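You operate a simulated robot arm through the tools that you are given. There is no shell and no other tool.

The job below is to be done with a simulated robot arm. You get a single attempt, and the scene is never put back.

JOB
Dab red paint over the panel of the grey block.
Fine: leave the block in the block holder; put the red dauber back and close the red cover. Set down upright: red dauber. Where these are worked on the way, their far stop is far enough and under half their travel is too little: red cover. A coat counts when it lies all over at full strength: go over it till it gets no stronger.

It is judged by the outcome, as a careful person would: the job done as asked, and still so three seconds after it is handed in. It fails if anything else is knocked over, pushed out of place, dropped, spilled or broken. A push-on lid holds only when it is set on centred and level and pressed home; a screw cap is set on level and turned clockwise until tight.

ROBOT AND FRAMES
A 6-joint arm with a two-finger gripper, fixed in place. Base frame: the origin is on the floor under the middle of its stand, x ahead of it, y to its left, z up. Readings come in mm, rad, newtons and seconds.
With the tool pointing down near the work surface it reaches from about 380 to 860 mm from the base axis. Its first joint turns from -2.897 to 2.897 rad. Payload 2.45 kg.
Tool frame: the origin (TCP) lies between the finger pads and is the grasp point; the fingertips stand 20 mm ahead of it; z points along the fingers, y is the line along which they close. The gripper opens to 140 mm; its body begins 168 mm behind the TCP.
Orientation is told as [roll, pitch, yaw] about the base's x, y, z axes, in that order, counted from this pose: with the fingers straight down and closing along the base's y, the tool's x points along the base's -x, its y along +y and its z along -z.

CONTROLS
- The arm moves only by the tool send_rows. Its argument "rows" is a list of rows, each a list of 3 entries, a list of its own where there are three numbers: the turn, a rotation vector about the base's x, y, z in units of 45 degrees (1.0 is 45 degrees), then the shift along the base's x, y, z in units of 400 mm (1.0 is 400 mm), then the opening in per cent of the stroke, from 0 (shut) to 100 (fully open). In form: [[[wx, wy, wz], [x, y, z], grip], ...]. A call has 1 to 20 rows; each row is the pose to reach, as a shift and turn from the pose commanded when the call began. A call with a number of a shift or a turn outside -1 to 1 is refused whole. Rows are played at 5 a second. More than 50 mm and 0.15 rad between two rows, or a gripper value outside its range, and nothing of the call is played. A pose out of reach is approached as far as the arm can. The call stops where the force on the tool passes 40 N (or 10 N more than at its start, if that is more) or the arm is blocked; 0.2 s more then pass. The fingers move at their own pace (about 45 mm/s each) and stop on an object; they squeeze with about 41 N. The grip force told is the motor's: it shows also when the fingers shut on nothing. Time passes only in rows, and 0.2 s behind the last, so rows that repeat a pose let the fingers close. It gives the time, the measured TCP pose, the force on the tool (base axes), the opening and the grip force at its end, in the units of the frame above (readings bear some noise), with the torque about the TCP (base axes, N m) and any sound that the robot's microphone picked up.
- Cameras (640 x 400 px; columns grow to the right, rows downward): "scene" is fixed at [50.9, -650.1, 1513.9]; the picture's right is [0.97, 0.24, 0.00], its down [0.23, -0.91, -0.36] and it looks along [-0.09, 0.35, -0.93] (base axes); focal length 290 px, centre (320, 200). "wrist" rides on the gripper at [78, 11, -209] in the tool frame; the picture's right is [-0.14, 0.99, 0.00], its down [-0.92, -0.13, -0.37] and it looks along [-0.37, -0.05, 0.93] (tool axes); focal length 280 px, centre (320, 200). There is no depth. A picture from a camera that has moved, and an enlarged one, comes with that camera's place and axes in the base frame and with its lens.
- snapshot(camera): a new picture of that camera. No time passes.
- slide_trunk(by): moves the trunk up (or, below 0, down) by that many mm; the arm rides with it, the base frame stays. It gives what a move gives, with no picture.
- close_up(camera, box): a new picture of the part [left, top, right, bottom] of that camera's present view, enlarged. No time passes.
- sign_off(): hands the job in; it is judged then, once.

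Places have to be worked out from the pictures, the camera data and where the tool is seen. Open the gripper and draw the arm clear of the work before you hand the job in, unless the task says otherwise.

The tools are called after "Request:" by a JSON object that holds its "name" and its "arguments". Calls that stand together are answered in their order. send_rows: Moves the arm, as the interface text tells. Its arguments: {"type":"object","properties":{"rows":{"type":"array","items":{"type":"array"}}},"required":["rows"]} The other tools are called the same way: slide_trunk (by) moves the trunk up or down; snapshot (camera) takes a picture; close_up (camera, box) takes an enlarged picture of a part of a camera's view; sign_off () hands the job in.

At the start:

```text
time_s: 0.0
tool_pos: [-88.6, -441.8, 1148.9]
tool_rot: [0.0, 0.0, 0.001]
force: [0.0, 0.3, -0.5]
ft_torque: [-0.04, -0.02, -0.02]
width: 139.9
finger_force: 0.0
trunk travel left (down, up): [-100.0, 130.0]
```

scene: 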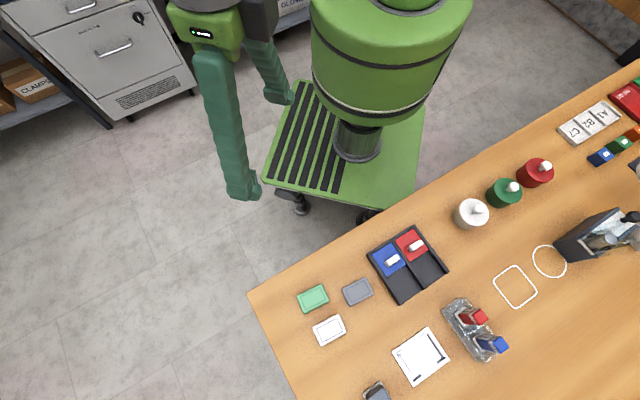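
wrist: 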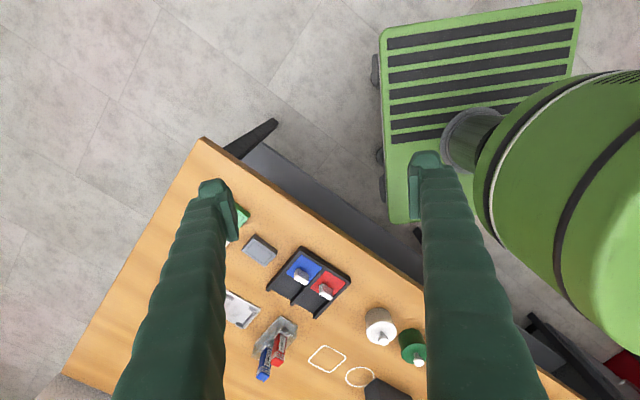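

I'll look at the workspace in close-up first to identify the pads, daubers, blocks and holder.

Request:
{"name": "close_up", "arguments": {"camera": "scene", "box": [350, 210, 470, 310]}}

Request:
{"name": "close_up", "arguments": {"camera": "scene", "box": [280, 260, 400, 360]}}

Request:
{"name": "close_up", "arguments": {"camera": "scene", "box": [350, 280, 530, 400]}}

Request:
{"name": "close_up", "arguments": {"camera": "wrist", "box": [200, 180, 440, 400]}}

```text
4.00 times, centred on (410, 260) of scene
camera zoom: at [50.9, -650.1, 1513.9], right [0.97, 0.24, 0.0], down [0.23, -0.91, -0.36], along [-0.09, 0.35, -0.93], focal length 1159 px, centre (-40, -40)
```

zoom: 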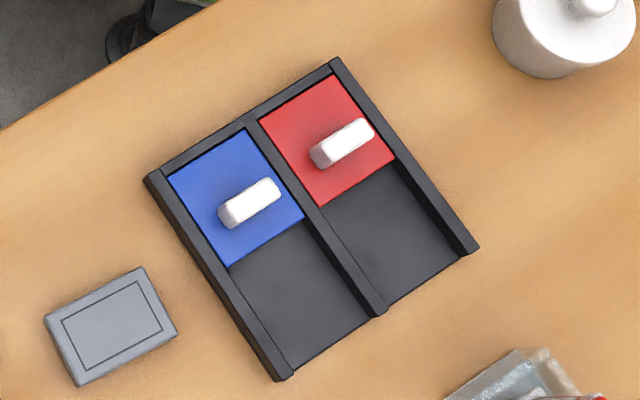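

```text
4.00 times, centred on (340, 310) of scene
camera zoom: at [50.9, -650.1, 1513.9], right [0.97, 0.24, 0.0], down [0.23, -0.91, -0.36], along [-0.09, 0.35, -0.93], focal length 1159 px, centre (240, -240)
```

zoom: 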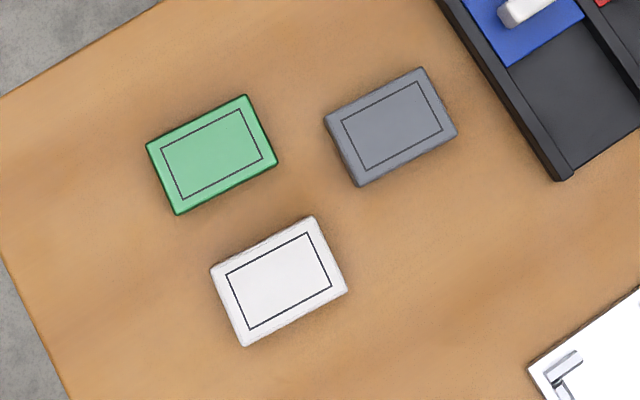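

```text
3.33 times, centred on (440, 340) of scene
camera zoom: at [50.9, -650.1, 1513.9], right [0.97, 0.24, 0.0], down [0.23, -0.91, -0.36], along [-0.09, 0.35, -0.93], focal length 966 px, centre (-80, -267)
```

zoom: 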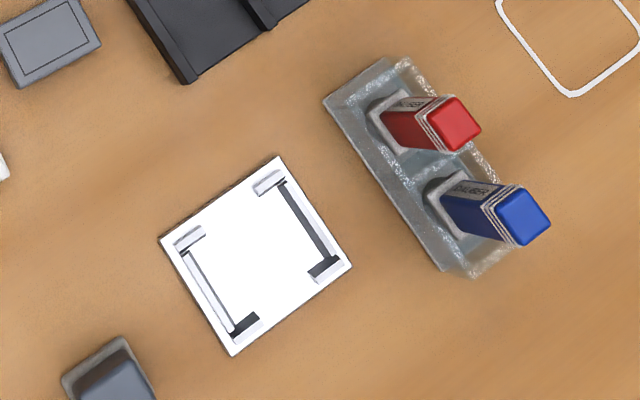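

```text
1.82 times, centred on (320, 290) of wrist
camera zoom: at [-165.6, -430.9, 1357.6], right [0.14, 0.99, 0.0], down [0.92, -0.13, 0.37], along [0.37, -0.05, -0.93], focal length 510 px, centre (320, 36)
```

zoom: 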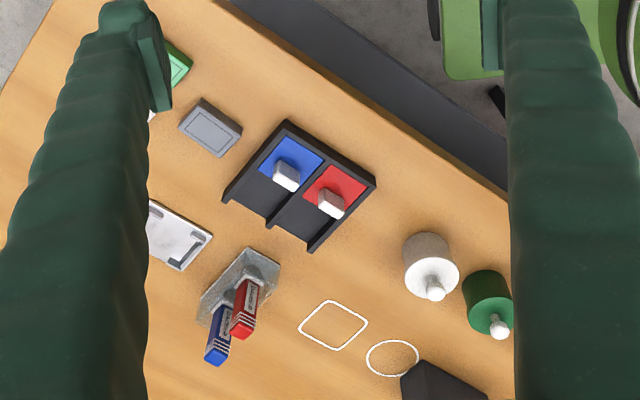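

From both views the tray top sits at roughly z≈870. The grey block is near (118,-592), the holder near (267,-682), the red dauber near (343,-584) and the covers near (170–210,-470). I'll move above the area with the tool yawed 45° to line up with the items, keeping the fingers open.

Request:
{"name": "send_rows", "arguments": {"rows": [[[0, 0, 0.1], [0.052, -0.0395, -0.015], 100], [[0, 0, 0.2], [0.104, -0.079, -0.03], 100], [[0, 0, 0.3], [0.156, -0.1185, -0.045], 100], [[0, 0, 0.4], [0.208, -0.158, -0.06], 100], [[0, 0, 0.5], [0.26, -0.1975, -0.075], 100], [[0, 0, 0.6], [0.312, -0.237, -0.09], 100], [[0, 0, 0.7], [0.364, -0.2765, -0.105], 100], [[0, 0, 0.8], [0.416, -0.316, -0.12], 100], [[0, 0, 0.9], [0.468, -0.3555, -0.135], 100], [[0, 0, 1.0], [0.52, -0.395, -0.15], 100]]}}

Request:
{"name": "snapshot", "arguments": {"camera": "wrist"}}

Request:
{"name": "snapshot", "arguments": {"camera": "scene"}}

```text
time_s: 2.2
tool_pos: [120.2, -601.4, 1087.9]
tool_rot: [0.001, 0.002, 0.786]
force: [-0.1, -0.2, -0.7]
ft_torque: [0.02, -0.02, -0.01]
width: 140.1
finger_force: 0.1
trunk travel left (down, up): [-100.0, 130.0]
```

```text
taken
camera wrist: at [58.3, -648.6, 1297.0], right [-0.6, 0.8, 0.0], down [0.74, 0.56, 0.37], along [0.29, 0.22, -0.93], focal length 280 px, centre (320, 200)
```

wrist: 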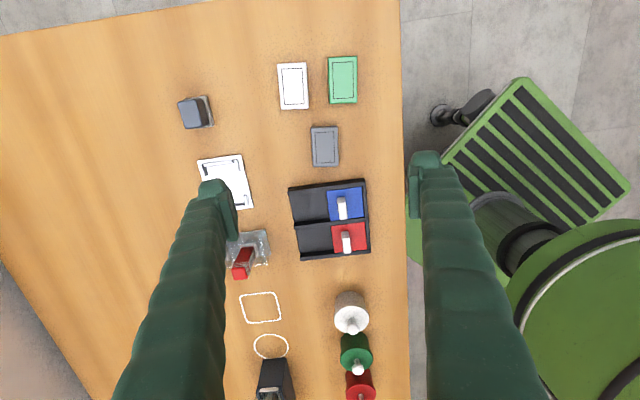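

```text
taken
```

scene: 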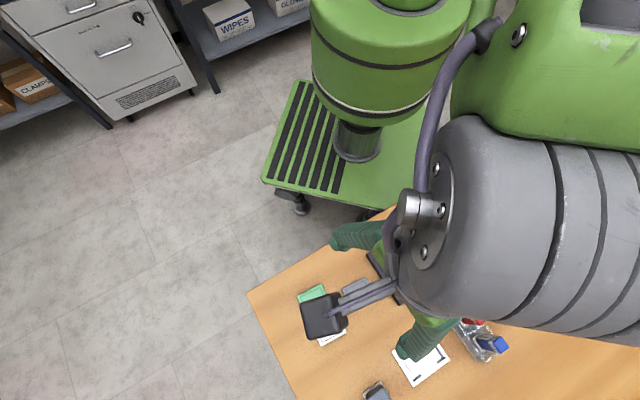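

The wrist camera now looks straight down on the work. I'll take close-ups of the grey block, the holder with dauber stand, and the tray to measure them.

Request:
{"name": "close_up", "arguments": {"camera": "wrist", "box": [270, 40, 390, 280]}}

Request:
{"name": "close_up", "arguments": {"camera": "wrist", "box": [160, 80, 300, 290]}}

```text
1.67 times, centred on (330, 160) of wrist
camera zoom: at [58.3, -648.6, 1297.0], right [-0.6, 0.8, 0.0], down [0.74, 0.56, 0.37], along [0.29, 0.22, -0.93], focal length 467 px, centre (303, 267)
```

zoom: 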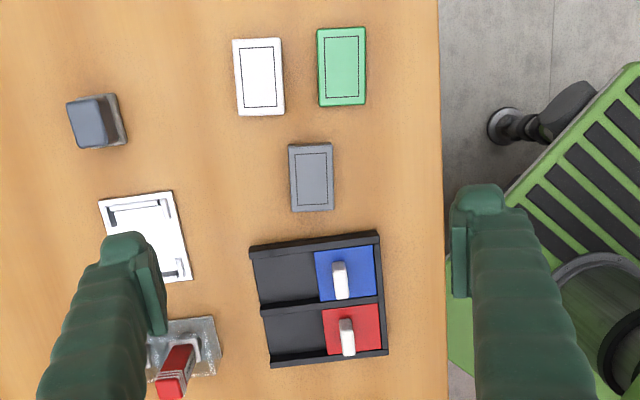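

```text
1.90 times, centred on (230, 185) of wrist
camera zoom: at [58.3, -648.6, 1297.0], right [-0.6, 0.8, 0.0], down [0.74, 0.56, 0.37], along [0.29, 0.22, -0.93], focal length 534 px, centre (491, 229)
```

zoom: 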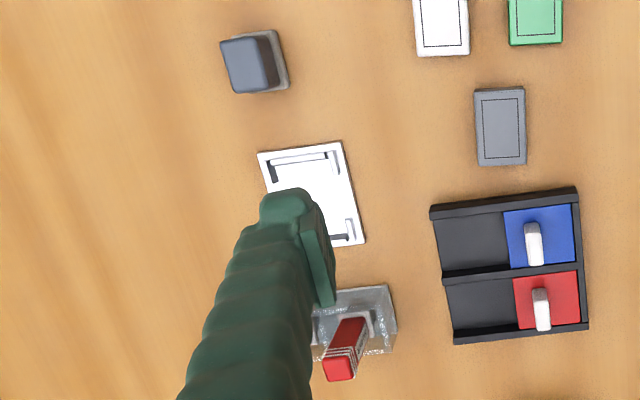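

The grey block centre is about (119.7,-592.6), with its long axis near 40° and its size roughly 61×38 mm. I'll descend partway over it with yaw about 40° to triangulate heights more precisely.

Request:
{"name": "send_rows", "arguments": {"rows": [[[0, 0, -0.03], [0, 0.005, -0.08], 100], [[0, 0, -0.06], [0, 0.01, -0.16], 100], [[0, 0, -0.09], [0, 0.014, -0.24], 100], [[0, 0, -0.111], [0, 0.018, -0.3225], 100]]}}

Request:
{"name": "snapshot", "arguments": {"camera": "wrist"}}

Request:
{"name": "close_up", "arguments": {"camera": "wrist", "box": [240, 60, 400, 160]}}

```text
time_s: 3.2
tool_pos: [120.1, -593.8, 958.8]
tool_rot: [0.001, 0.001, 0.699]
force: [-0.3, -0.4, 0.1]
ft_torque: [0.01, 0.06, 0.0]
width: 140.2
finger_force: 0.3
trunk travel left (down, up): [-100.0, 130.0]
```

```text
taken
camera wrist: at [54.6, -635.5, 1167.9], right [-0.53, 0.85, 0.0], down [0.79, 0.49, 0.37], along [0.31, 0.2, -0.93], focal length 280 px, centre (320, 200)
```

wrist: 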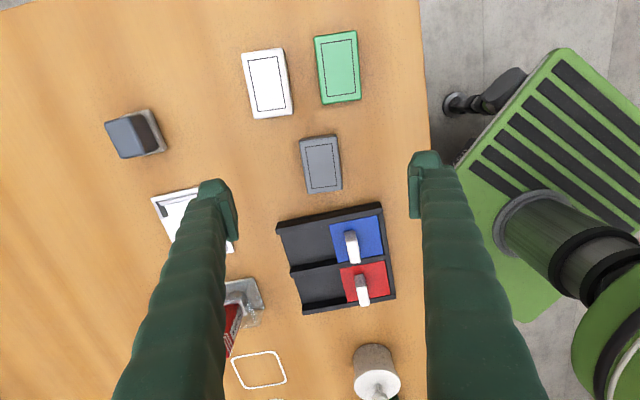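

```text
4.00 times, centred on (320, 110) of wrist
camera zoom: at [54.6, -635.5, 1167.9], right [-0.53, 0.85, 0.0], down [0.79, 0.49, 0.37], along [0.31, 0.2, -0.93], focal length 1122 px, centre (320, 560)
```

zoom: 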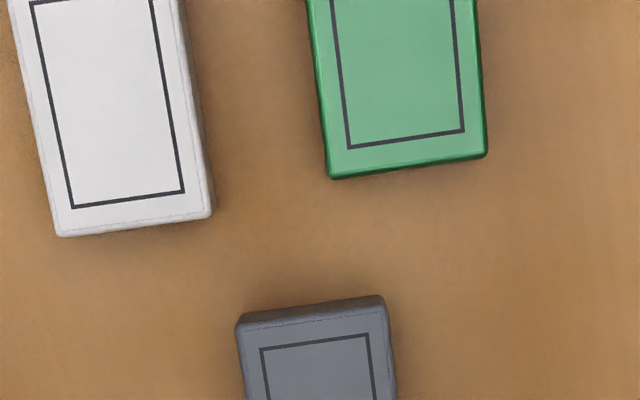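

Taking a tighter close-up of the grey block for exact corners.

Request:
{"name": "close_up", "arguments": {"camera": "wrist", "box": [260, 120, 380, 200]}}

Request:
{"name": "close_up", "arguments": {"camera": "wrist", "box": [260, 190, 420, 320]}}

Request:
{"name": "close_up", "arguments": {"camera": "wrist", "box": [140, 170, 240, 270]}}

```text
5.00 times, centred on (320, 160) of wrist
camera zoom: at [54.6, -635.5, 1167.9], right [-0.53, 0.85, 0.0], down [0.79, 0.49, 0.37], along [0.31, 0.2, -0.93], focal length 1402 px, centre (320, 400)
```

zoom: 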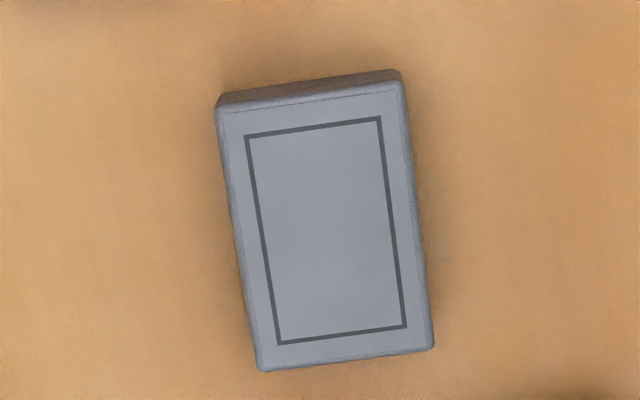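

```text
3.08 times, centred on (340, 255) of wrist
camera zoom: at [54.6, -635.5, 1167.9], right [-0.53, 0.85, 0.0], down [0.79, 0.49, 0.37], along [0.31, 0.2, -0.93], focal length 863 px, centre (258, 31)
```

zoom: 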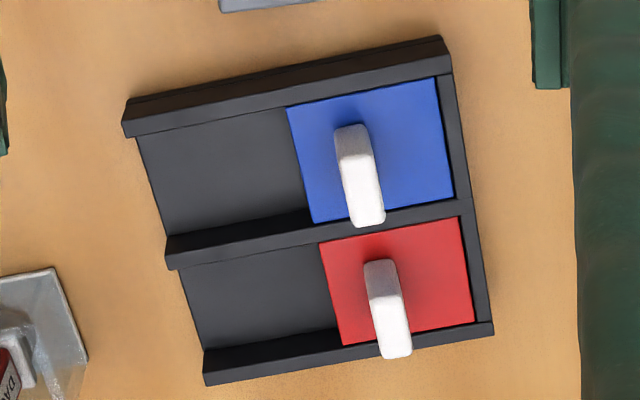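

```text
4.00 times, centred on (190, 220) of wrist
camera zoom: at [54.6, -635.5, 1167.9], right [-0.53, 0.85, 0.0], down [0.79, 0.49, 0.37], along [0.31, 0.2, -0.93], focal length 1122 px, centre (840, 120)
```

zoom: 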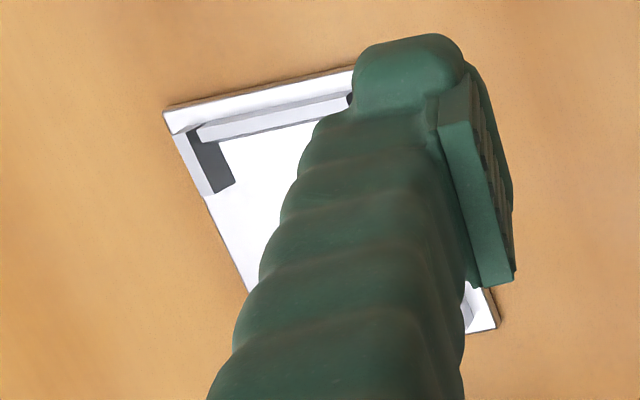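

The panel centre comes out at (121.2,-591.9), 47×29 mm, angle 40.0°, with the top near z≈870. I'll narrow the fingers to about 70 mm and lower to TCP z≈885, still clear of the table, to check alignment.

Request:
{"name": "send_rows", "arguments": {"rows": [[[0, 0, 0], [0.002, 0.0045, 0], 50], [[0, 0, 0], [0.002, 0.0045, 0], 50], [[0, 0, 0], [0.002, 0.0045, 0], 50], [[0, 0, 0], [0.002, 0.0045, -0.03], 50], [[0, 0, 0], [0.002, 0.0045, -0.08], 50], [[0, 0, 0], [0.002, 0.0045, -0.13], 50], [[0, 0, 0], [0.002, 0.0045, -0.185], 50]]}}

Request:
{"name": "snapshot", "arguments": {"camera": "wrist"}}

Request:
{"name": "close_up", "arguments": {"camera": "scene", "box": [280, 230, 440, 330]}}

```text
time_s: 4.8
tool_pos: [121.3, -591.8, 885.8]
tool_rot: [0.001, 0.0, 0.698]
force: [0.6, -0.4, 0.4]
ft_torque: [0.0, -0.03, 0.01]
width: 70.0
finger_force: 0.1
trunk travel left (down, up): [-100.0, 130.0]
```

```text
taken
camera wrist: at [55.4, -633.3, 1094.5], right [-0.53, 0.85, 0.0], down [0.79, 0.49, 0.37], along [0.31, 0.2, -0.93], focal length 280 px, centre (320, 200)
```

wrist: 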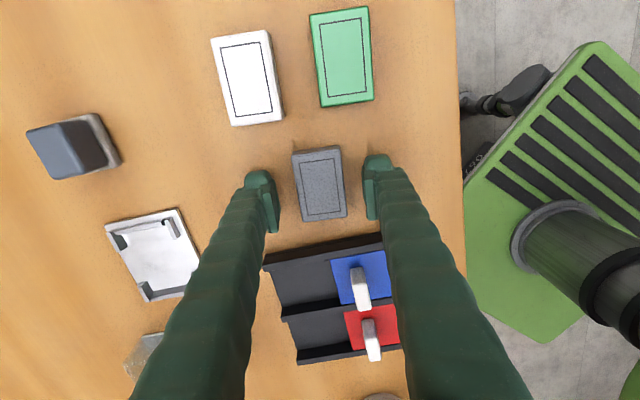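

```text
4.00 times, centred on (360, 280) of scene
camera zoom: at [50.9, -650.1, 1513.9], right [0.97, 0.24, 0.0], down [0.23, -0.91, -0.36], along [-0.09, 0.35, -0.93], focal length 1159 px, centre (160, -120)
```

zoom: 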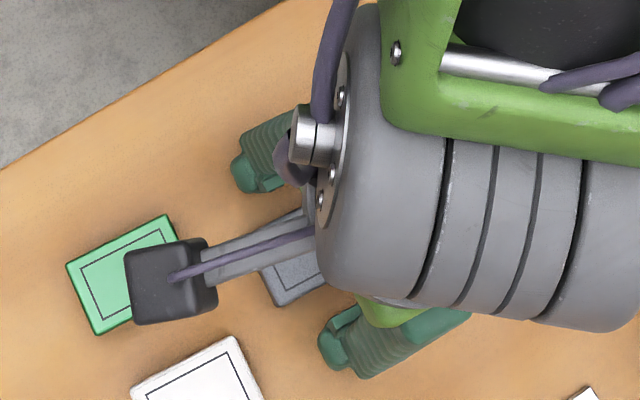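

The block sits nicely between the fingers. A close-up will let me triangulate the height of its top and bottom.

Request:
{"name": "close_up", "arguments": {"camera": "wrist", "box": [240, 130, 400, 240]}}

Request:
{"name": "close_up", "arguments": {"camera": "wrist", "box": [90, 190, 220, 310]}}

```text
3.64 times, centred on (320, 185) of wrist
camera zoom: at [55.4, -633.3, 1094.5], right [-0.53, 0.85, 0.0], down [0.79, 0.49, 0.37], along [0.31, 0.2, -0.93], focal length 1020 px, centre (320, 254)
```

zoom: 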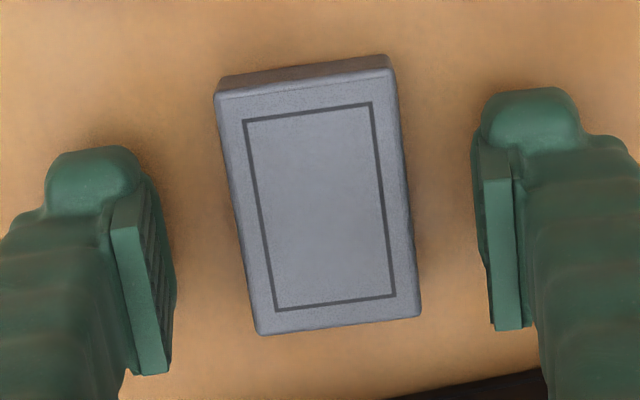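

```text
3.33 times, centred on (155, 250) of wrist
camera zoom: at [55.4, -633.3, 1094.5], right [-0.53, 0.85, 0.0], down [0.79, 0.49, 0.37], along [0.31, 0.2, -0.93], focal length 935 px, centre (870, 33)
```

zoom: 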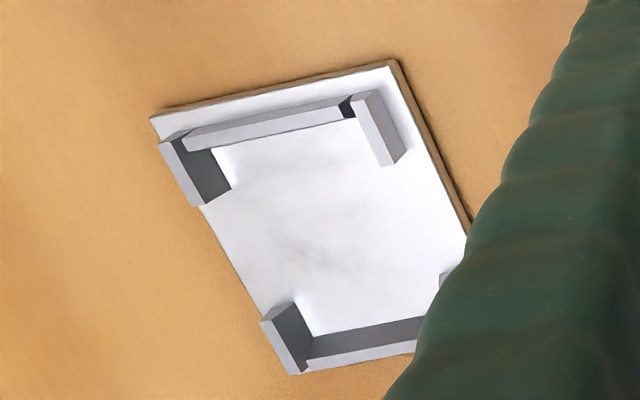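

Block height is still uncertain by ±8 mm, so I'll descend gently in small steps and watch the force reading for table contact.

Request:
{"name": "send_rows", "arguments": {"rows": [[[0, 0, 0], [0, 0, -0.005], 50], [[0, 0, 0], [0, 0, -0.01], 50], [[0, 0, 0], [0, 0, -0.015], 50], [[0, 0, 0], [0, 0, -0.015], 50]]}}

```text
time_s: 5.8
tool_pos: [120.5, -591.6, 879.9]
tool_rot: [0.0, -0.001, 0.698]
force: [-0.2, 0.2, 0.3]
ft_torque: [0.0, -0.02, 0.02]
width: 69.9
finger_force: 0.1
trunk travel left (down, up): [-100.0, 130.0]
```

No contact yet, with the fingertips at about 860. I'll go down a few millimetres more in small steps.

Request:
{"name": "send_rows", "arguments": {"rows": [[[0, 0, 0], [0, 0, -0.0025], 50], [[0, 0, 0], [0, 0, -0.005], 50], [[0, 0, 0], [0, 0, -0.0075], 50], [[0, 0, 0], [0, 0, -0.01], 50], [[0, 0, 0], [0, 0, -0.01], 50]]}}

Request:
{"name": "close_up", "arguments": {"camera": "wrist", "box": [240, 130, 400, 240]}}

```text
time_s: 7.0
tool_pos: [120.6, -590.9, 877.5]
tool_rot: [-0.002, 0.001, 0.7]
force: [0.8, 1.9, 29.0]
ft_torque: [0.7, 0.49, -0.05]
width: 70.2
finger_force: 0.0
trunk travel left (down, up): [-100.0, 130.0]
```

```text
3.64 times, centred on (320, 185) of wrist
camera zoom: at [54.6, -632.1, 1087.2], right [-0.53, 0.85, 0.0], down [0.79, 0.5, 0.37], along [0.31, 0.19, -0.93], focal length 1020 px, centre (320, 254)
```

zoom: 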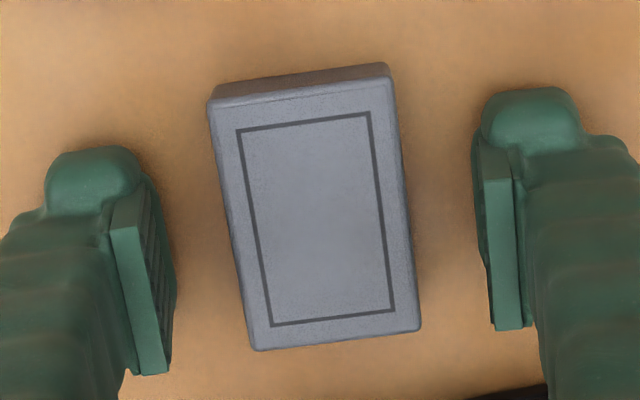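

The fingertips touched the table at TCP z≈878, so the table surface is at z≈858. I'll raise about 3 mm above contact and close on the block.

Request:
{"name": "send_rows", "arguments": {"rows": [[[0, 0, 0], [0.0, 0, 0.012], 50], [[0, 0, 0], [0.0, 0, 0.012], 20], [[0, 0, 0], [0.0, 0, 0.012], 20], [[0, 0, 0], [0, 0, 0.012], 20], [[0, 0, 0], [0, 0, 0.012], 20]]}}

Request:
{"name": "close_up", "arguments": {"camera": "wrist", "box": [240, 130, 400, 240]}}

```text
time_s: 8.2
tool_pos: [119.7, -591.1, 881.3]
tool_rot: [-0.001, 0.001, 0.698]
force: [-0.1, -0.6, -0.4]
ft_torque: [0.04, -0.02, 0.0]
width: 38.3
finger_force: 40.7
trunk travel left (down, up): [-100.0, 130.0]
```

```text
3.64 times, centred on (320, 185) of wrist
camera zoom: at [54.6, -632.7, 1089.8], right [-0.53, 0.85, 0.0], down [0.79, 0.49, 0.37], along [0.31, 0.2, -0.93], focal length 1020 px, centre (320, 254)
```

zoom: 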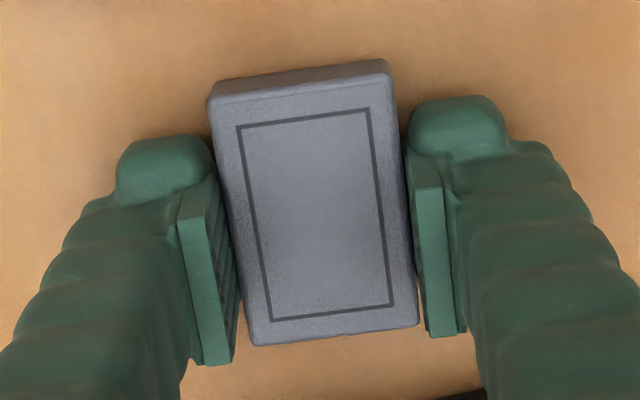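

The block is gripped (width 38.3 mm). I'll lift it about 80 mm and look at the holder and dauber stand with the fingers now narrower.

Request:
{"name": "send_rows", "arguments": {"rows": [[[0, 0, 0], [0, 0, 0.02], 20], [[0, 0, 0], [0, 0, 0.06], 20], [[0, 0, 0], [0, 0, 0.11], 20], [[0, 0, 0], [0, 0, 0.16], 20], [[0, 0, 0], [0, 0, 0.2], 20]]}}

Request:
{"name": "snapshot", "arguments": {"camera": "wrist"}}

Request:
{"name": "close_up", "arguments": {"camera": "wrist", "box": [140, 160, 260, 260]}}

Request:
{"name": "close_up", "arguments": {"camera": "wrist", "box": [240, 130, 400, 240]}}

```text
time_s: 9.4
tool_pos: [119.6, -591.0, 961.4]
tool_rot: [0.001, 0.001, 0.699]
force: [-0.9, 1.2, -0.5]
ft_torque: [0.01, 0.03, 0.01]
width: 38.1
finger_force: 40.8
trunk travel left (down, up): [-100.0, 130.0]
```

```text
taken
camera wrist: at [53.8, -632.7, 1170.0], right [-0.53, 0.85, 0.0], down [0.79, 0.49, 0.37], along [0.31, 0.2, -0.93], focal length 280 px, centre (320, 200)
```

wrist: 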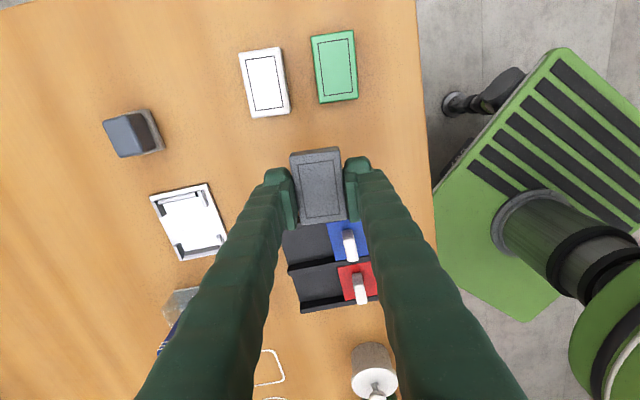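

```text
4.00 times, centred on (200, 210) of wrist
camera zoom: at [53.8, -632.7, 1170.0], right [-0.53, 0.85, 0.0], down [0.79, 0.49, 0.37], along [0.31, 0.2, -0.93], focal length 1122 px, centre (800, 160)
```

zoom: 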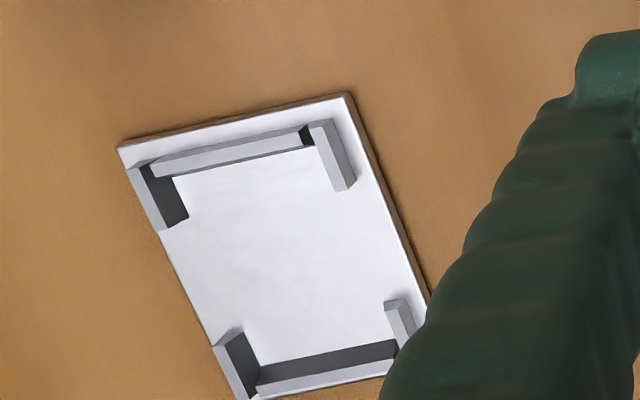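

```text
3.64 times, centred on (320, 185) of wrist
camera zoom: at [53.8, -632.7, 1170.0], right [-0.53, 0.85, 0.0], down [0.79, 0.49, 0.37], along [0.31, 0.2, -0.93], focal length 1020 px, centre (320, 254)
```

zoom: 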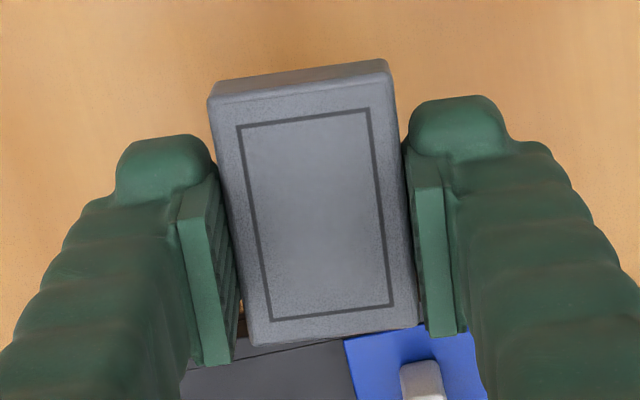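

The block is lifted securely, with its top about 7 mm below the TCP. I'll zoom in further on the holder's corners to pin down its pose.

Request:
{"name": "close_up", "arguments": {"camera": "wrist", "box": [145, 175, 235, 235]}}

Request:
{"name": "close_up", "arguments": {"camera": "wrist", "box": [155, 215, 245, 275]}}

```text
6.67 times, centred on (190, 205) of wrist
camera zoom: at [53.8, -632.7, 1170.0], right [-0.53, 0.85, 0.0], down [0.79, 0.49, 0.37], along [0.31, 0.2, -0.93], focal length 1869 px, centre (1187, 167)
```

zoom: 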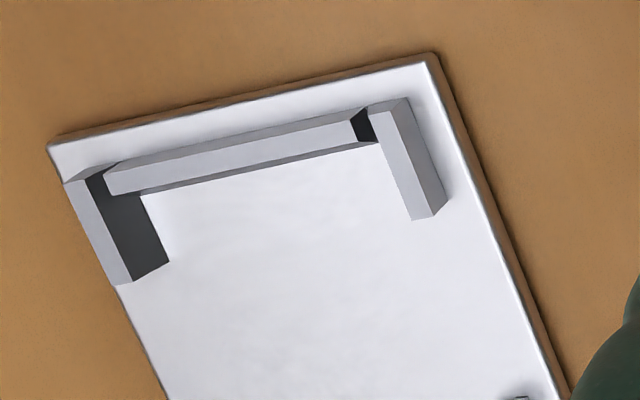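

```text
6.67 times, centred on (200, 245) of wrist
camera zoom: at [53.8, -632.7, 1170.0], right [-0.53, 0.85, 0.0], down [0.79, 0.49, 0.37], along [0.31, 0.2, -0.93], focal length 1869 px, centre (1120, -100)
```

zoom: 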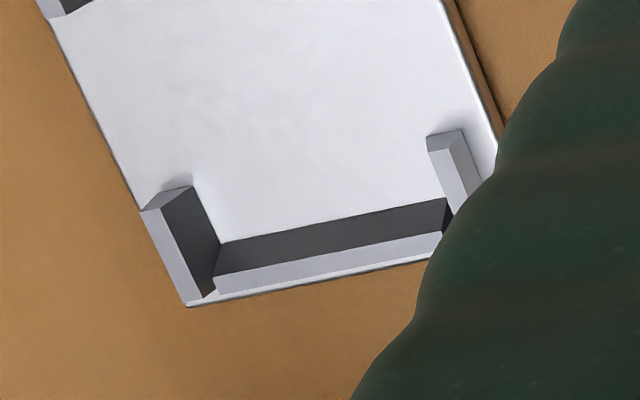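

The holder works out at centre about (267.7,-683) and angle 45°. Its pocket is roughly 67×47 mm, leaving about 4 mm of clearance around the block. I'll carry the block above it at yaw 45° and check the view before lowering.

Request:
{"name": "send_rows", "arguments": {"rows": [[[0, 0, 0.015], [0.06, -0.036, 0], 20], [[0, 0, 0.04], [0.14, -0.085, 0], 20], [[0, 0, 0.065], [0.22, -0.133, 0], 20], [[0, 0, 0.09], [0.3, -0.18, 0], 20], [[0, 0, 0.111], [0.36, -0.218, 0], 20], [[0, 0, 0.111], [0.3735, -0.2263, 0], 20], [[0, 0, 0.111], [0.3735, -0.2263, -0.05], 20]]}}

Request:
{"name": "snapshot", "arguments": {"camera": "wrist"}}

Request:
{"name": "close_up", "arguments": {"camera": "wrist", "box": [230, 110, 410, 240]}}

```text
time_s: 11.0
tool_pos: [268.9, -680.5, 941.2]
tool_rot: [0.0, 0.0, 0.784]
force: [0.6, -0.5, -0.2]
ft_torque: [0.02, 0.01, -0.01]
width: 38.6
finger_force: 41.1
trunk travel left (down, up): [-100.0, 130.0]
```

```text
taken
camera wrist: at [207.6, -728.9, 1149.7], right [-0.6, 0.8, 0.0], down [0.74, 0.56, 0.37], along [0.29, 0.22, -0.93], focal length 280 px, centre (320, 200)
```

wrist: 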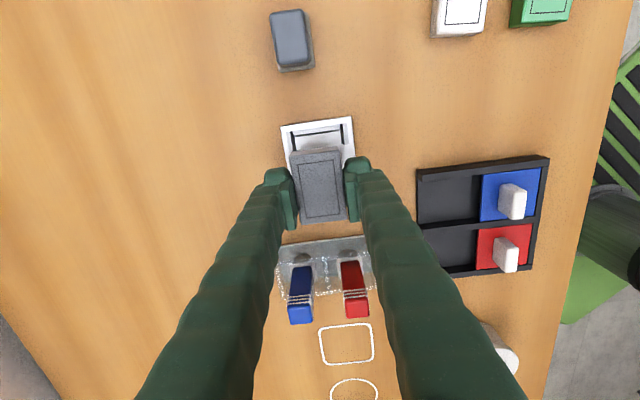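

```text
3.08 times, centred on (320, 175) of wrist
camera zoom: at [207.6, -728.9, 1149.7], right [-0.6, 0.8, 0.0], down [0.74, 0.56, 0.37], along [0.29, 0.22, -0.93], focal length 863 px, centre (320, 277)
```

zoom: 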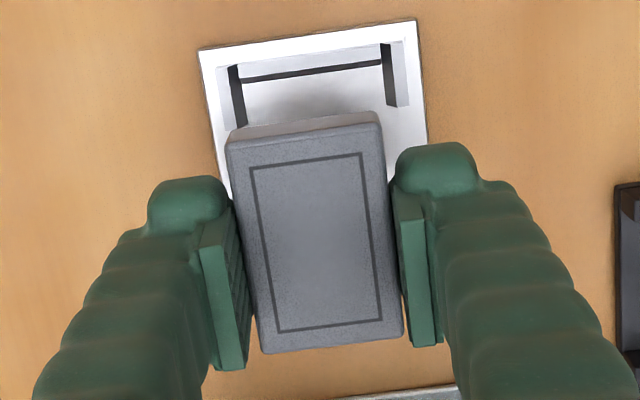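

The holder position is confirmed within about 1 mm and the block is centred over the pocket. I'll lower to just above the plate.

Request:
{"name": "send_rows", "arguments": {"rows": [[[0, 0, 0], [0, 0, -0.04], 20], [[0, 0, 0], [0, 0, -0.08], 20], [[0, 0, 0], [0, 0, -0.11], 20], [[0, 0, 0], [0, 0, -0.125], 20], [[0, 0, 0], [0, 0, -0.13], 20]]}}

Request:
{"name": "close_up", "arguments": {"camera": "wrist", "box": [230, 110, 410, 240]}}

```text
time_s: 12.2
tool_pos: [269.7, -681.9, 891.0]
tool_rot: [-0.003, 0.002, 0.787]
force: [-2.8, -2.5, 9.4]
ft_torque: [0.32, 0.1, 0.11]
width: 38.3
finger_force: 41.4
trunk travel left (down, up): [-100.0, 130.0]
```

```text
3.08 times, centred on (320, 175) of wrist
camera zoom: at [207.2, -729.0, 1099.1], right [-0.6, 0.8, 0.0], down [0.74, 0.56, 0.37], along [0.29, 0.22, -0.93], focal length 863 px, centre (320, 277)
```

zoom: 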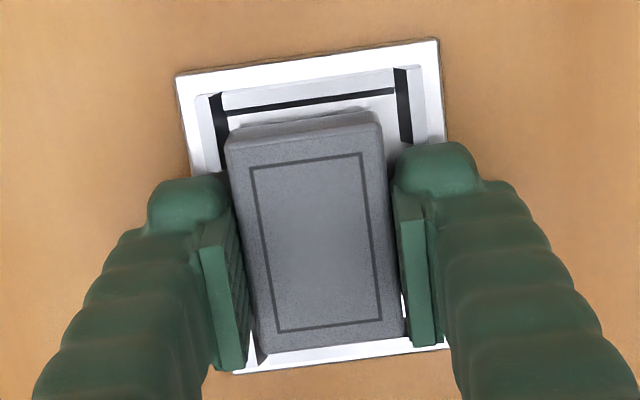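

Contact force of about 9 N appears at TCP z≈890.5, so the block bottom is at z≈868. That is below the rail tops, so the block looks to be in the pocket and touching the plate. I'll press about 1 mm more to confirm a firm seat before releasing.

Request:
{"name": "send_rows", "arguments": {"rows": [[[0, 0, 0], [0, 0, -0.0015], 20], [[0, 0, 0], [0, 0, -0.003], 20], [[0, 0, 0], [0, 0, -0.003], 20]]}}

Request:
{"name": "close_up", "arguments": {"camera": "wrist", "box": [240, 110, 400, 240]}}

```text
time_s: 13.0
tool_pos: [270.2, -681.8, 889.8]
tool_rot: [-0.004, 0.003, 0.786]
force: [-5.2, -6.6, 23.1]
ft_torque: [0.49, 0.12, 0.08]
width: 38.5
finger_force: 41.0
trunk travel left (down, up): [-100.0, 130.0]
```

```text
3.08 times, centred on (320, 175) of wrist
camera zoom: at [207.0, -728.6, 1098.8], right [-0.6, 0.8, 0.0], down [0.74, 0.56, 0.37], along [0.3, 0.22, -0.93], focal length 863 px, centre (320, 277)
```

zoom: 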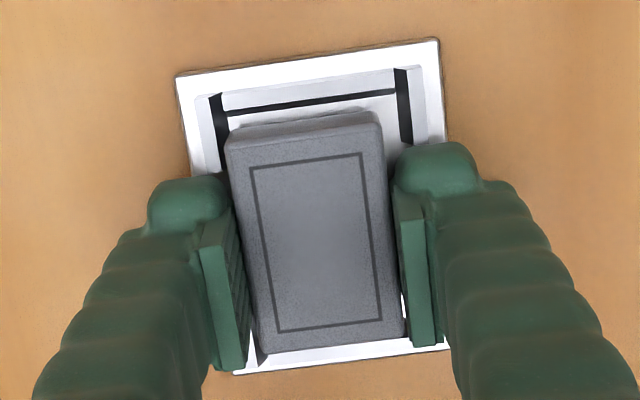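

The contact is firm at z≈868, and the block edges run parallel to the plate with the gaps visible on the lips. I'll relieve the pressing force, open the fingers and rise, then look.

Request:
{"name": "send_rows", "arguments": {"rows": [[[0, 0, 0], [0, 0, 0.004], 20], [[0, 0, 0], [0, 0, 0.0045], 28], [[0, 0, 0], [0, 0, 0.0045], 36], [[0, 0, 0], [0, 0, 0.0045], 43], [[0, 0, 0], [0, 0, 0.0045], 45], [[0, 0, 0], [0, 0, 0.02], 45], [[0, 0, 0], [0, 0, 0.07], 45], [[0, 0, 0], [0, 0, 0.13], 45], [[0, 0, 0], [0, 0, 0.18], 45]]}}

Request:
{"name": "snapshot", "arguments": {"camera": "wrist"}}

Request:
{"name": "close_up", "arguments": {"camera": "wrist", "box": [240, 110, 400, 240]}}

```text
time_s: 15.0
tool_pos: [270.1, -681.8, 959.3]
tool_rot: [0.001, 0.0, 0.788]
force: [-0.8, 0.5, -0.1]
ft_torque: [0.01, -0.01, -0.03]
width: 62.8
finger_force: 0.1
trunk travel left (down, up): [-100.0, 130.0]
```

```text
taken
camera wrist: at [208.2, -729.1, 1168.7], right [-0.6, 0.8, 0.0], down [0.74, 0.56, 0.37], along [0.29, 0.22, -0.93], focal length 280 px, centre (320, 200)
```

wrist: 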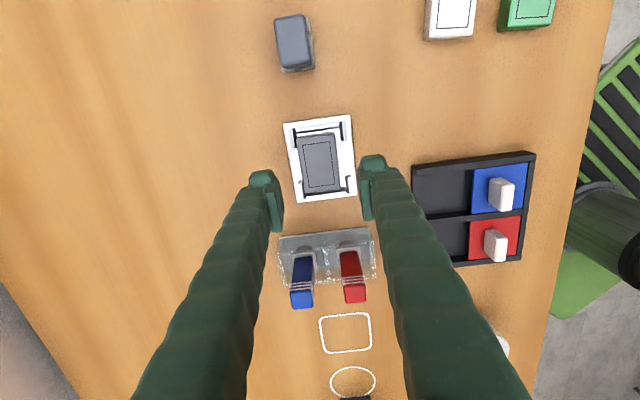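

```text
3.08 times, centred on (320, 175) of wrist
camera zoom: at [208.2, -729.1, 1168.7], right [-0.6, 0.8, 0.0], down [0.74, 0.56, 0.37], along [0.29, 0.22, -0.93], focal length 863 px, centre (320, 277)
```

zoom: 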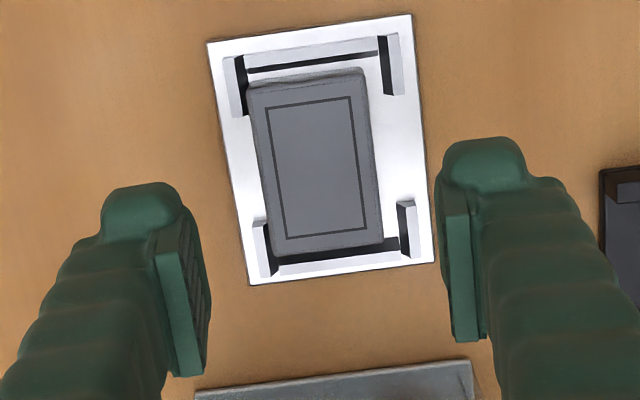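

The block appears to lie within the pocket, nearer its left lips. A tighter close-up will show whether it lies flat.

Request:
{"name": "close_up", "arguments": {"camera": "wrist", "box": [275, 105, 365, 205]}}

Request:
{"name": "close_up", "arguments": {"camera": "wrist", "box": [260, 200, 390, 320]}}

Request:
{"name": "close_up", "arguments": {"camera": "wrist", "box": [400, 130, 550, 280]}}

```text
4.00 times, centred on (320, 155) of wrist
camera zoom: at [208.2, -729.1, 1168.7], right [-0.6, 0.8, 0.0], down [0.74, 0.56, 0.37], along [0.29, 0.22, -0.93], focal length 1122 px, centre (320, 380)
```

zoom: 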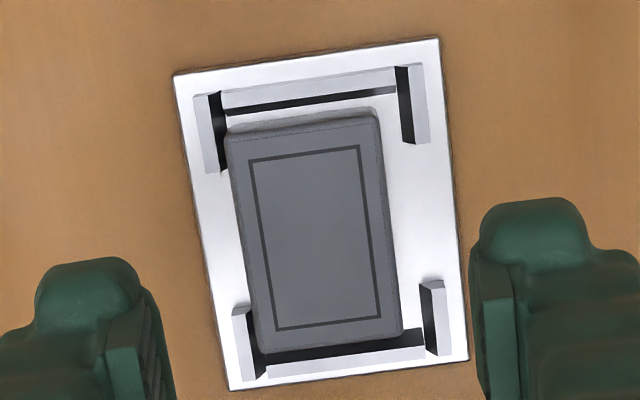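

```text
3.33 times, centred on (325, 260) of wrist
camera zoom: at [208.2, -729.1, 1168.7], right [-0.6, 0.8, 0.0], down [0.74, 0.56, 0.37], along [0.29, 0.22, -0.93], focal length 935 px, centre (303, 0)
```

zoom: 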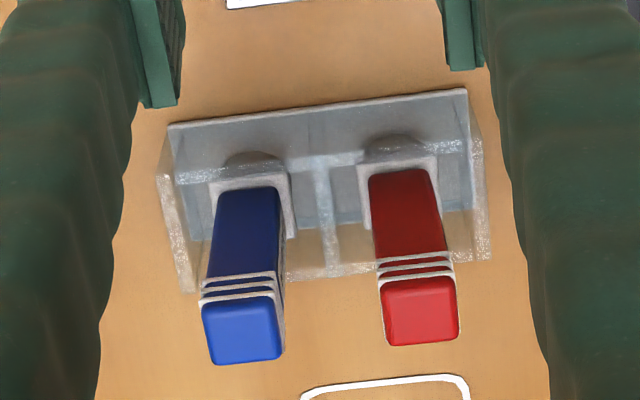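

```text
2.67 times, centred on (475, 205) of wrist
camera zoom: at [208.2, -729.1, 1168.7], right [-0.6, 0.8, 0.0], down [0.74, 0.56, 0.37], along [0.29, 0.22, -0.93], focal length 748 px, centre (-93, 187)
```

zoom: 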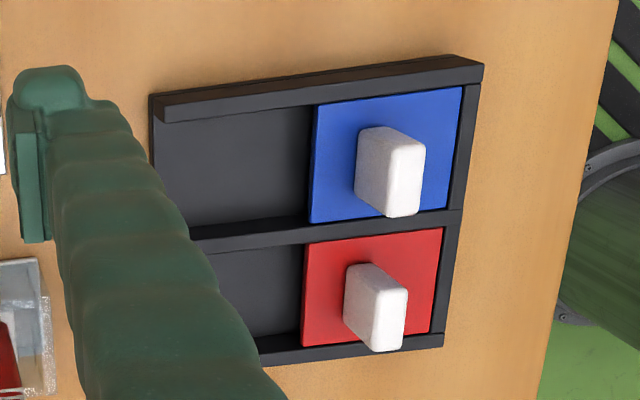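

The block lies flat and square in the pocket. The red dauber's top is near (338,-588) at z≈945, about 21 mm square. Next I'll rise to 1000 mm and move above the red cover, near (217,-464), to measure its handle.

Request:
{"name": "send_rows", "arguments": {"rows": [[[0, 0, 0], [0, 0, 0.05], 45], [[0, 0, 0], [0, 0.02, 0.1], 45], [[0, 0, 0], [-0.025, 0.12, 0.1], 45], [[0, 0, 0], [-0.055, 0.23, 0.1], 45], [[0, 0, 0], [-0.085, 0.34, 0.1], 45], [[0, 0, 0], [-0.11, 0.45, 0.1], 45], [[0, 0, 0], [-0.1325, 0.545, 0.1], 45], [[0, 0, 0], [-0.1325, 0.545, 0.06], 45]]}}

Request:
{"name": "snapshot", "arguments": {"camera": "wrist"}}

Request:
{"name": "close_up", "arguments": {"camera": "wrist", "box": [240, 100, 400, 220]}}

Request:
{"name": "close_up", "arguments": {"camera": "scene", "box": [400, 270, 540, 400]}}

```text
time_s: 16.8
tool_pos: [216.9, -462.7, 982.2]
tool_rot: [-0.001, -0.001, 0.785]
force: [-0.2, 1.3, -0.3]
ft_torque: [-0.03, -0.01, -0.01]
width: 63.1
finger_force: 0.1
trunk travel left (down, up): [-100.0, 130.0]
```

```text
taken
camera wrist: at [154.2, -511.0, 1192.5], right [-0.6, 0.8, 0.0], down [0.74, 0.56, 0.37], along [0.29, 0.22, -0.93], focal length 280 px, centre (320, 200)
```

wrist: 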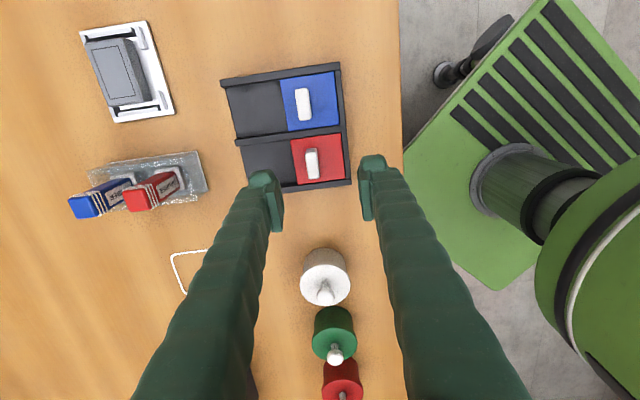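

```text
3.33 times, centred on (320, 160) of wrist
camera zoom: at [154.2, -511.0, 1192.5], right [-0.6, 0.8, 0.0], down [0.74, 0.56, 0.37], along [0.29, 0.22, -0.93], focal length 935 px, centre (320, 333)
```

zoom: 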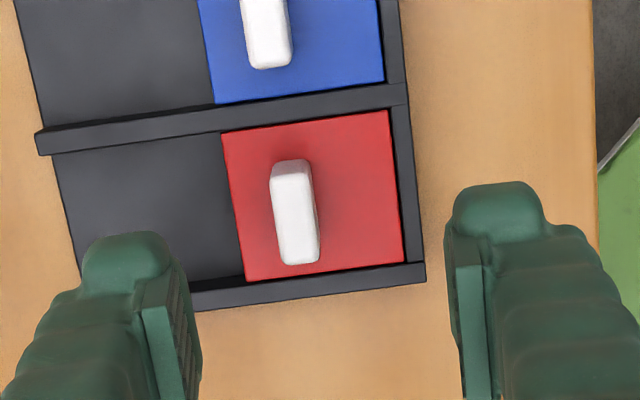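

```text
3.08 times, centred on (470, 335) of scene
camera zoom: at [50.9, -650.1, 1513.9], right [0.97, 0.24, 0.0], down [0.23, -0.91, -0.36], along [-0.09, 0.35, -0.93], focal length 892 px, centre (-142, -215)
```

zoom: 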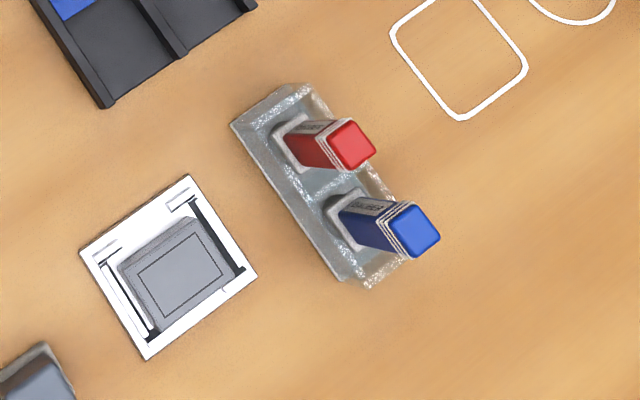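

The red cover is about 57×54 mm, centred near (217,-466). Its handle top is near (221.5,-470), elongated along u and thin along the slide direction. I'll narrow the fingers to 40 mm and lower to z≈925 to look closer.

Request:
{"name": "send_rows", "arguments": {"rows": [[[0, 0, 0], [0.0115, -0.019, 0], 29], [[0, 0, 0], [0.0115, -0.019, -0.05], 29], [[0, 0, 0], [0.0115, -0.019, -0.1], 29], [[0, 0, 0], [0.0115, -0.019, -0.1425], 29]]}}

Request:
{"name": "close_up", "arguments": {"camera": "wrist", "box": [240, 100, 400, 220]}}

Request:
{"name": "snapshot", "arguments": {"camera": "wrist"}}

```text
time_s: 17.8
tool_pos: [219.8, -470.7, 926.2]
tool_rot: [0.0, 0.001, 0.787]
force: [-0.3, 0.5, -0.2]
ft_torque: [0.02, 0.02, -0.02]
width: 40.6
finger_force: 0.0
trunk travel left (down, up): [-100.0, 130.0]
```

```text
3.33 times, centred on (320, 160) of wrist
camera zoom: at [159.0, -518.6, 1135.0], right [-0.6, 0.8, 0.0], down [0.74, 0.56, 0.37], along [0.29, 0.22, -0.93], focal length 935 px, centre (320, 333)
```

zoom: 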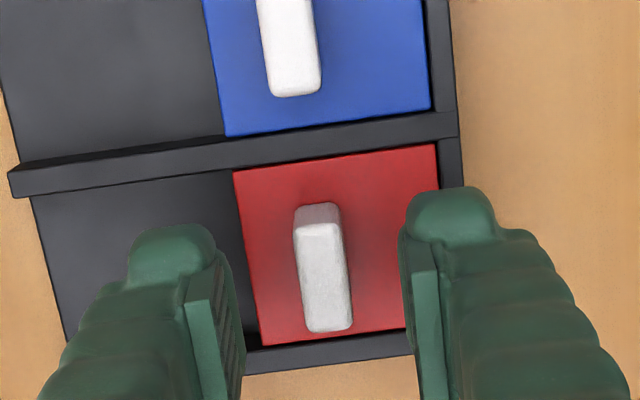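

```text
taken
camera wrist: at [159.0, -518.6, 1135.0], right [-0.6, 0.8, 0.0], down [0.74, 0.56, 0.37], along [0.29, 0.22, -0.93], focal length 280 px, centre (320, 200)
```

wrist: 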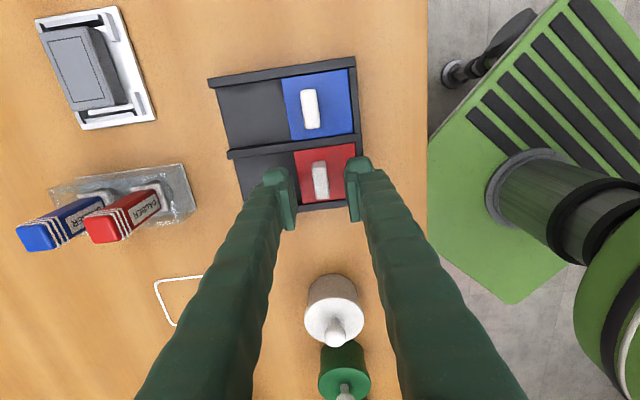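

The handle top is near (223.5,-469.3) at z≈883–890, centred between the fingers. I'll lower to TCP z≈894 and close on it.

Request:
{"name": "send_rows", "arguments": {"rows": [[[0, 0, 0], [0.0035, 0.0035, -0.03], 29], [[0, 0, 0], [0.0035, 0.0035, -0.06], 29], [[0, 0, 0], [0.0035, 0.0035, -0.075], 29], [[0, 0, 0], [0.0035, 0.0035, -0.08], 29]]}}

Request:
{"name": "close_up", "arguments": {"camera": "wrist", "box": [240, 110, 400, 230]}}

```text
time_s: 18.8
tool_pos: [223.8, -471.3, 898.7]
tool_rot: [-0.005, 0.003, 0.785]
force: [2.7, 4.4, 22.3]
ft_torque: [0.64, 0.46, -0.21]
width: 42.9
finger_force: 1.4
trunk travel left (down, up): [-100.0, 130.0]
stopped in row 4: the force on the tool passed its limit at 47 N (the readings are from after the stop); the commanded pose is now the measured one
```

```text
3.33 times, centred on (320, 170) of wrist
camera zoom: at [161.8, -517.4, 1107.8], right [-0.6, 0.8, -0.01], down [0.74, 0.56, 0.37], along [0.3, 0.22, -0.93], focal length 935 px, centre (320, 300)
```

zoom: 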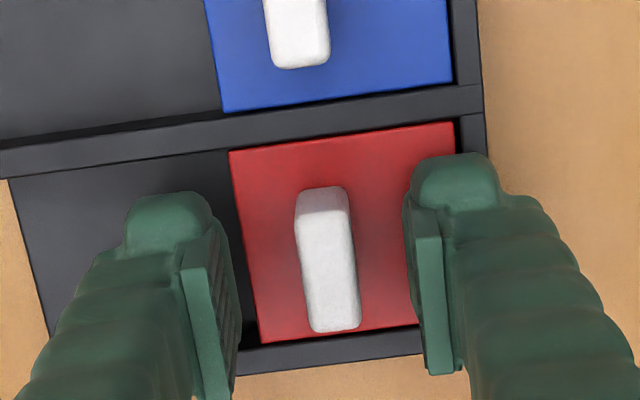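

The force and torque place the contact at about 34 mm on the +v side. The right finger's outer edge sits on the tray's end wall, whose top is at z≈878.5. I'll raise slightly to clear it and close on the upper part of the handle instead.

Request:
{"name": "send_rows", "arguments": {"rows": [[[0, 0, 0], [0, 0, 0.005], 29], [[0, 0, 0], [0, 0, 0.0065], 29], [[0, 0, 0], [0, 0, 0.0065], 14], [[0, 0, 0], [0, 0, 0.0065], 14], [[0, 0, 0], [0, 0, 0.0065], 14]]}}

Request:
{"name": "close_up", "arguments": {"camera": "wrist", "box": [240, 110, 400, 230]}}

```text
time_s: 20.0
tool_pos: [223.5, -472.2, 899.8]
tool_rot: [-0.003, 0.0, 0.786]
force: [-0.4, -0.6, 2.7]
ft_torque: [0.01, 0.06, -0.03]
width: 20.2
finger_force: 1.0
trunk travel left (down, up): [-100.0, 130.0]
```

```text
3.33 times, centred on (320, 170) of wrist
camera zoom: at [161.3, -518.1, 1108.4], right [-0.6, 0.8, 0.0], down [0.74, 0.56, 0.37], along [0.3, 0.22, -0.93], focal length 935 px, centre (320, 300)
```

zoom: 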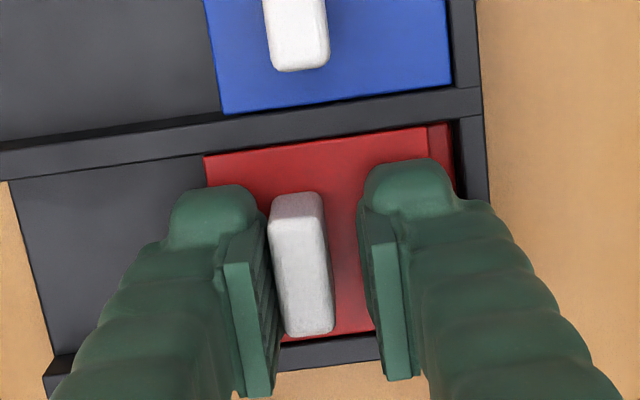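

The cover shifted about 7 mm when the fingers closed, exposing a strip of red underneath. So the fingertips were brushing the cover surface, which must be at z≈879. I'll raise 2.5 mm more and grip the handle.

Request:
{"name": "send_rows", "arguments": {"rows": [[[0, 0, 0], [0, 0, 0.006], 14], [[0, 0, 0], [0, 0, 0.006], 5], [[0, 0, 0], [0, 0, 0.006], 3], [[0, 0, 0], [0, 0, 0.006], 3]]}}

Request:
{"name": "close_up", "arguments": {"camera": "wrist", "box": [240, 110, 400, 230]}}

```text
time_s: 21.0
tool_pos: [224.0, -470.2, 901.1]
tool_rot: [0.0, 0.002, 0.786]
force: [1.5, 4.5, -8.7]
ft_torque: [0.21, -0.16, -0.01]
width: 11.8
finger_force: 38.9
trunk travel left (down, up): [-100.0, 130.0]
```

```text
3.33 times, centred on (320, 170) of wrist
camera zoom: at [161.6, -517.9, 1110.1], right [-0.6, 0.8, 0.0], down [0.74, 0.56, 0.37], along [0.29, 0.22, -0.93], focal length 935 px, centre (320, 300)
```

zoom: 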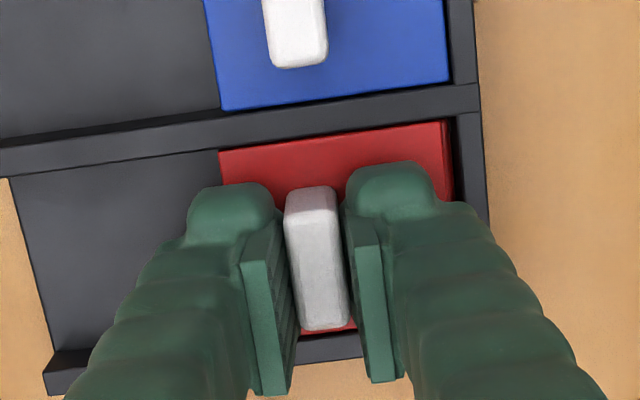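

The handle is gripped at 11.8 mm. I'll ease down 1.5 mm to relax the vertical pull, then slide the cover toward the dark open half (direction (+0.707,-0.707)) by about 45 mm.

Request:
{"name": "send_rows", "arguments": {"rows": [[[0, 0, 0], [0, 0, -0.004], 3], [[0, 0, 0], [0.009, -0.009, -0.004], 3], [[0, 0, 0], [0.018, -0.018, -0.004], 3], [[0, 0, 0], [0.027, -0.027, -0.004], 3], [[0, 0, 0], [0.036, -0.036, -0.004], 3], [[0, 0, 0], [0.045, -0.045, -0.004], 3], [[0, 0, 0], [0.054, -0.054, -0.004], 3], [[0, 0, 0], [0.063, -0.063, -0.004], 3], [[0, 0, 0], [0.072, -0.072, -0.004], 3], [[0, 0, 0], [0.08, -0.08, -0.004], 3]]}}

Request:
{"name": "snapshot", "arguments": {"camera": "wrist"}}

Request:
{"name": "close_up", "arguments": {"camera": "wrist", "box": [240, 110, 400, 230]}}

```text
time_s: 23.2
tool_pos: [255.6, -502.1, 901.6]
tool_rot: [-0.001, 0.002, 0.785]
force: [2.2, 2.5, 13.8]
ft_torque: [-0.04, 0.06, 0.0]
width: 11.7
finger_force: 39.2
trunk travel left (down, up): [-100.0, 130.0]
```

```text
taken
camera wrist: at [193.6, -549.7, 1110.1], right [-0.6, 0.8, 0.0], down [0.74, 0.56, 0.37], along [0.3, 0.22, -0.93], focal length 280 px, centre (320, 200)
```

wrist: 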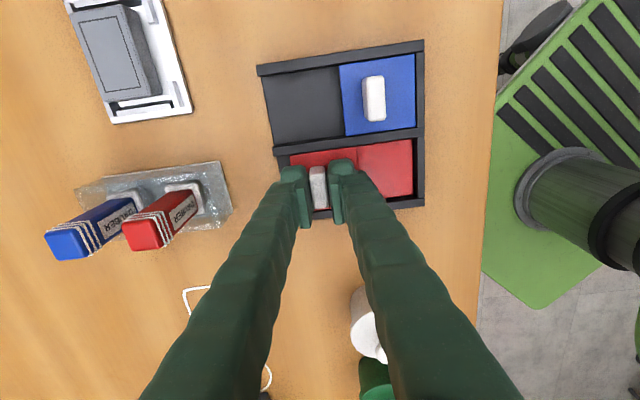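

```text
3.33 times, centred on (320, 170) of wrist
camera zoom: at [193.6, -549.7, 1110.1], right [-0.6, 0.8, 0.0], down [0.74, 0.56, 0.37], along [0.3, 0.22, -0.93], focal length 935 px, centre (320, 300)
```

zoom: 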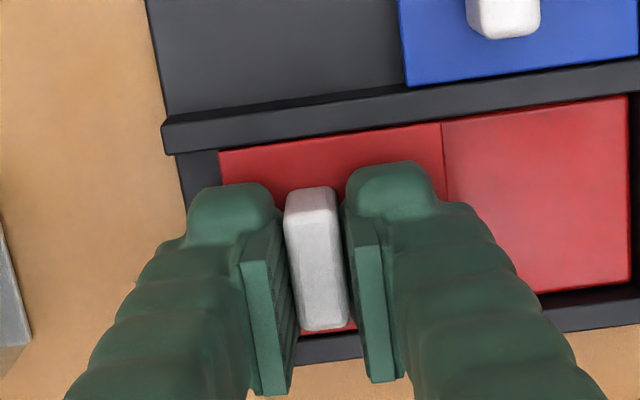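

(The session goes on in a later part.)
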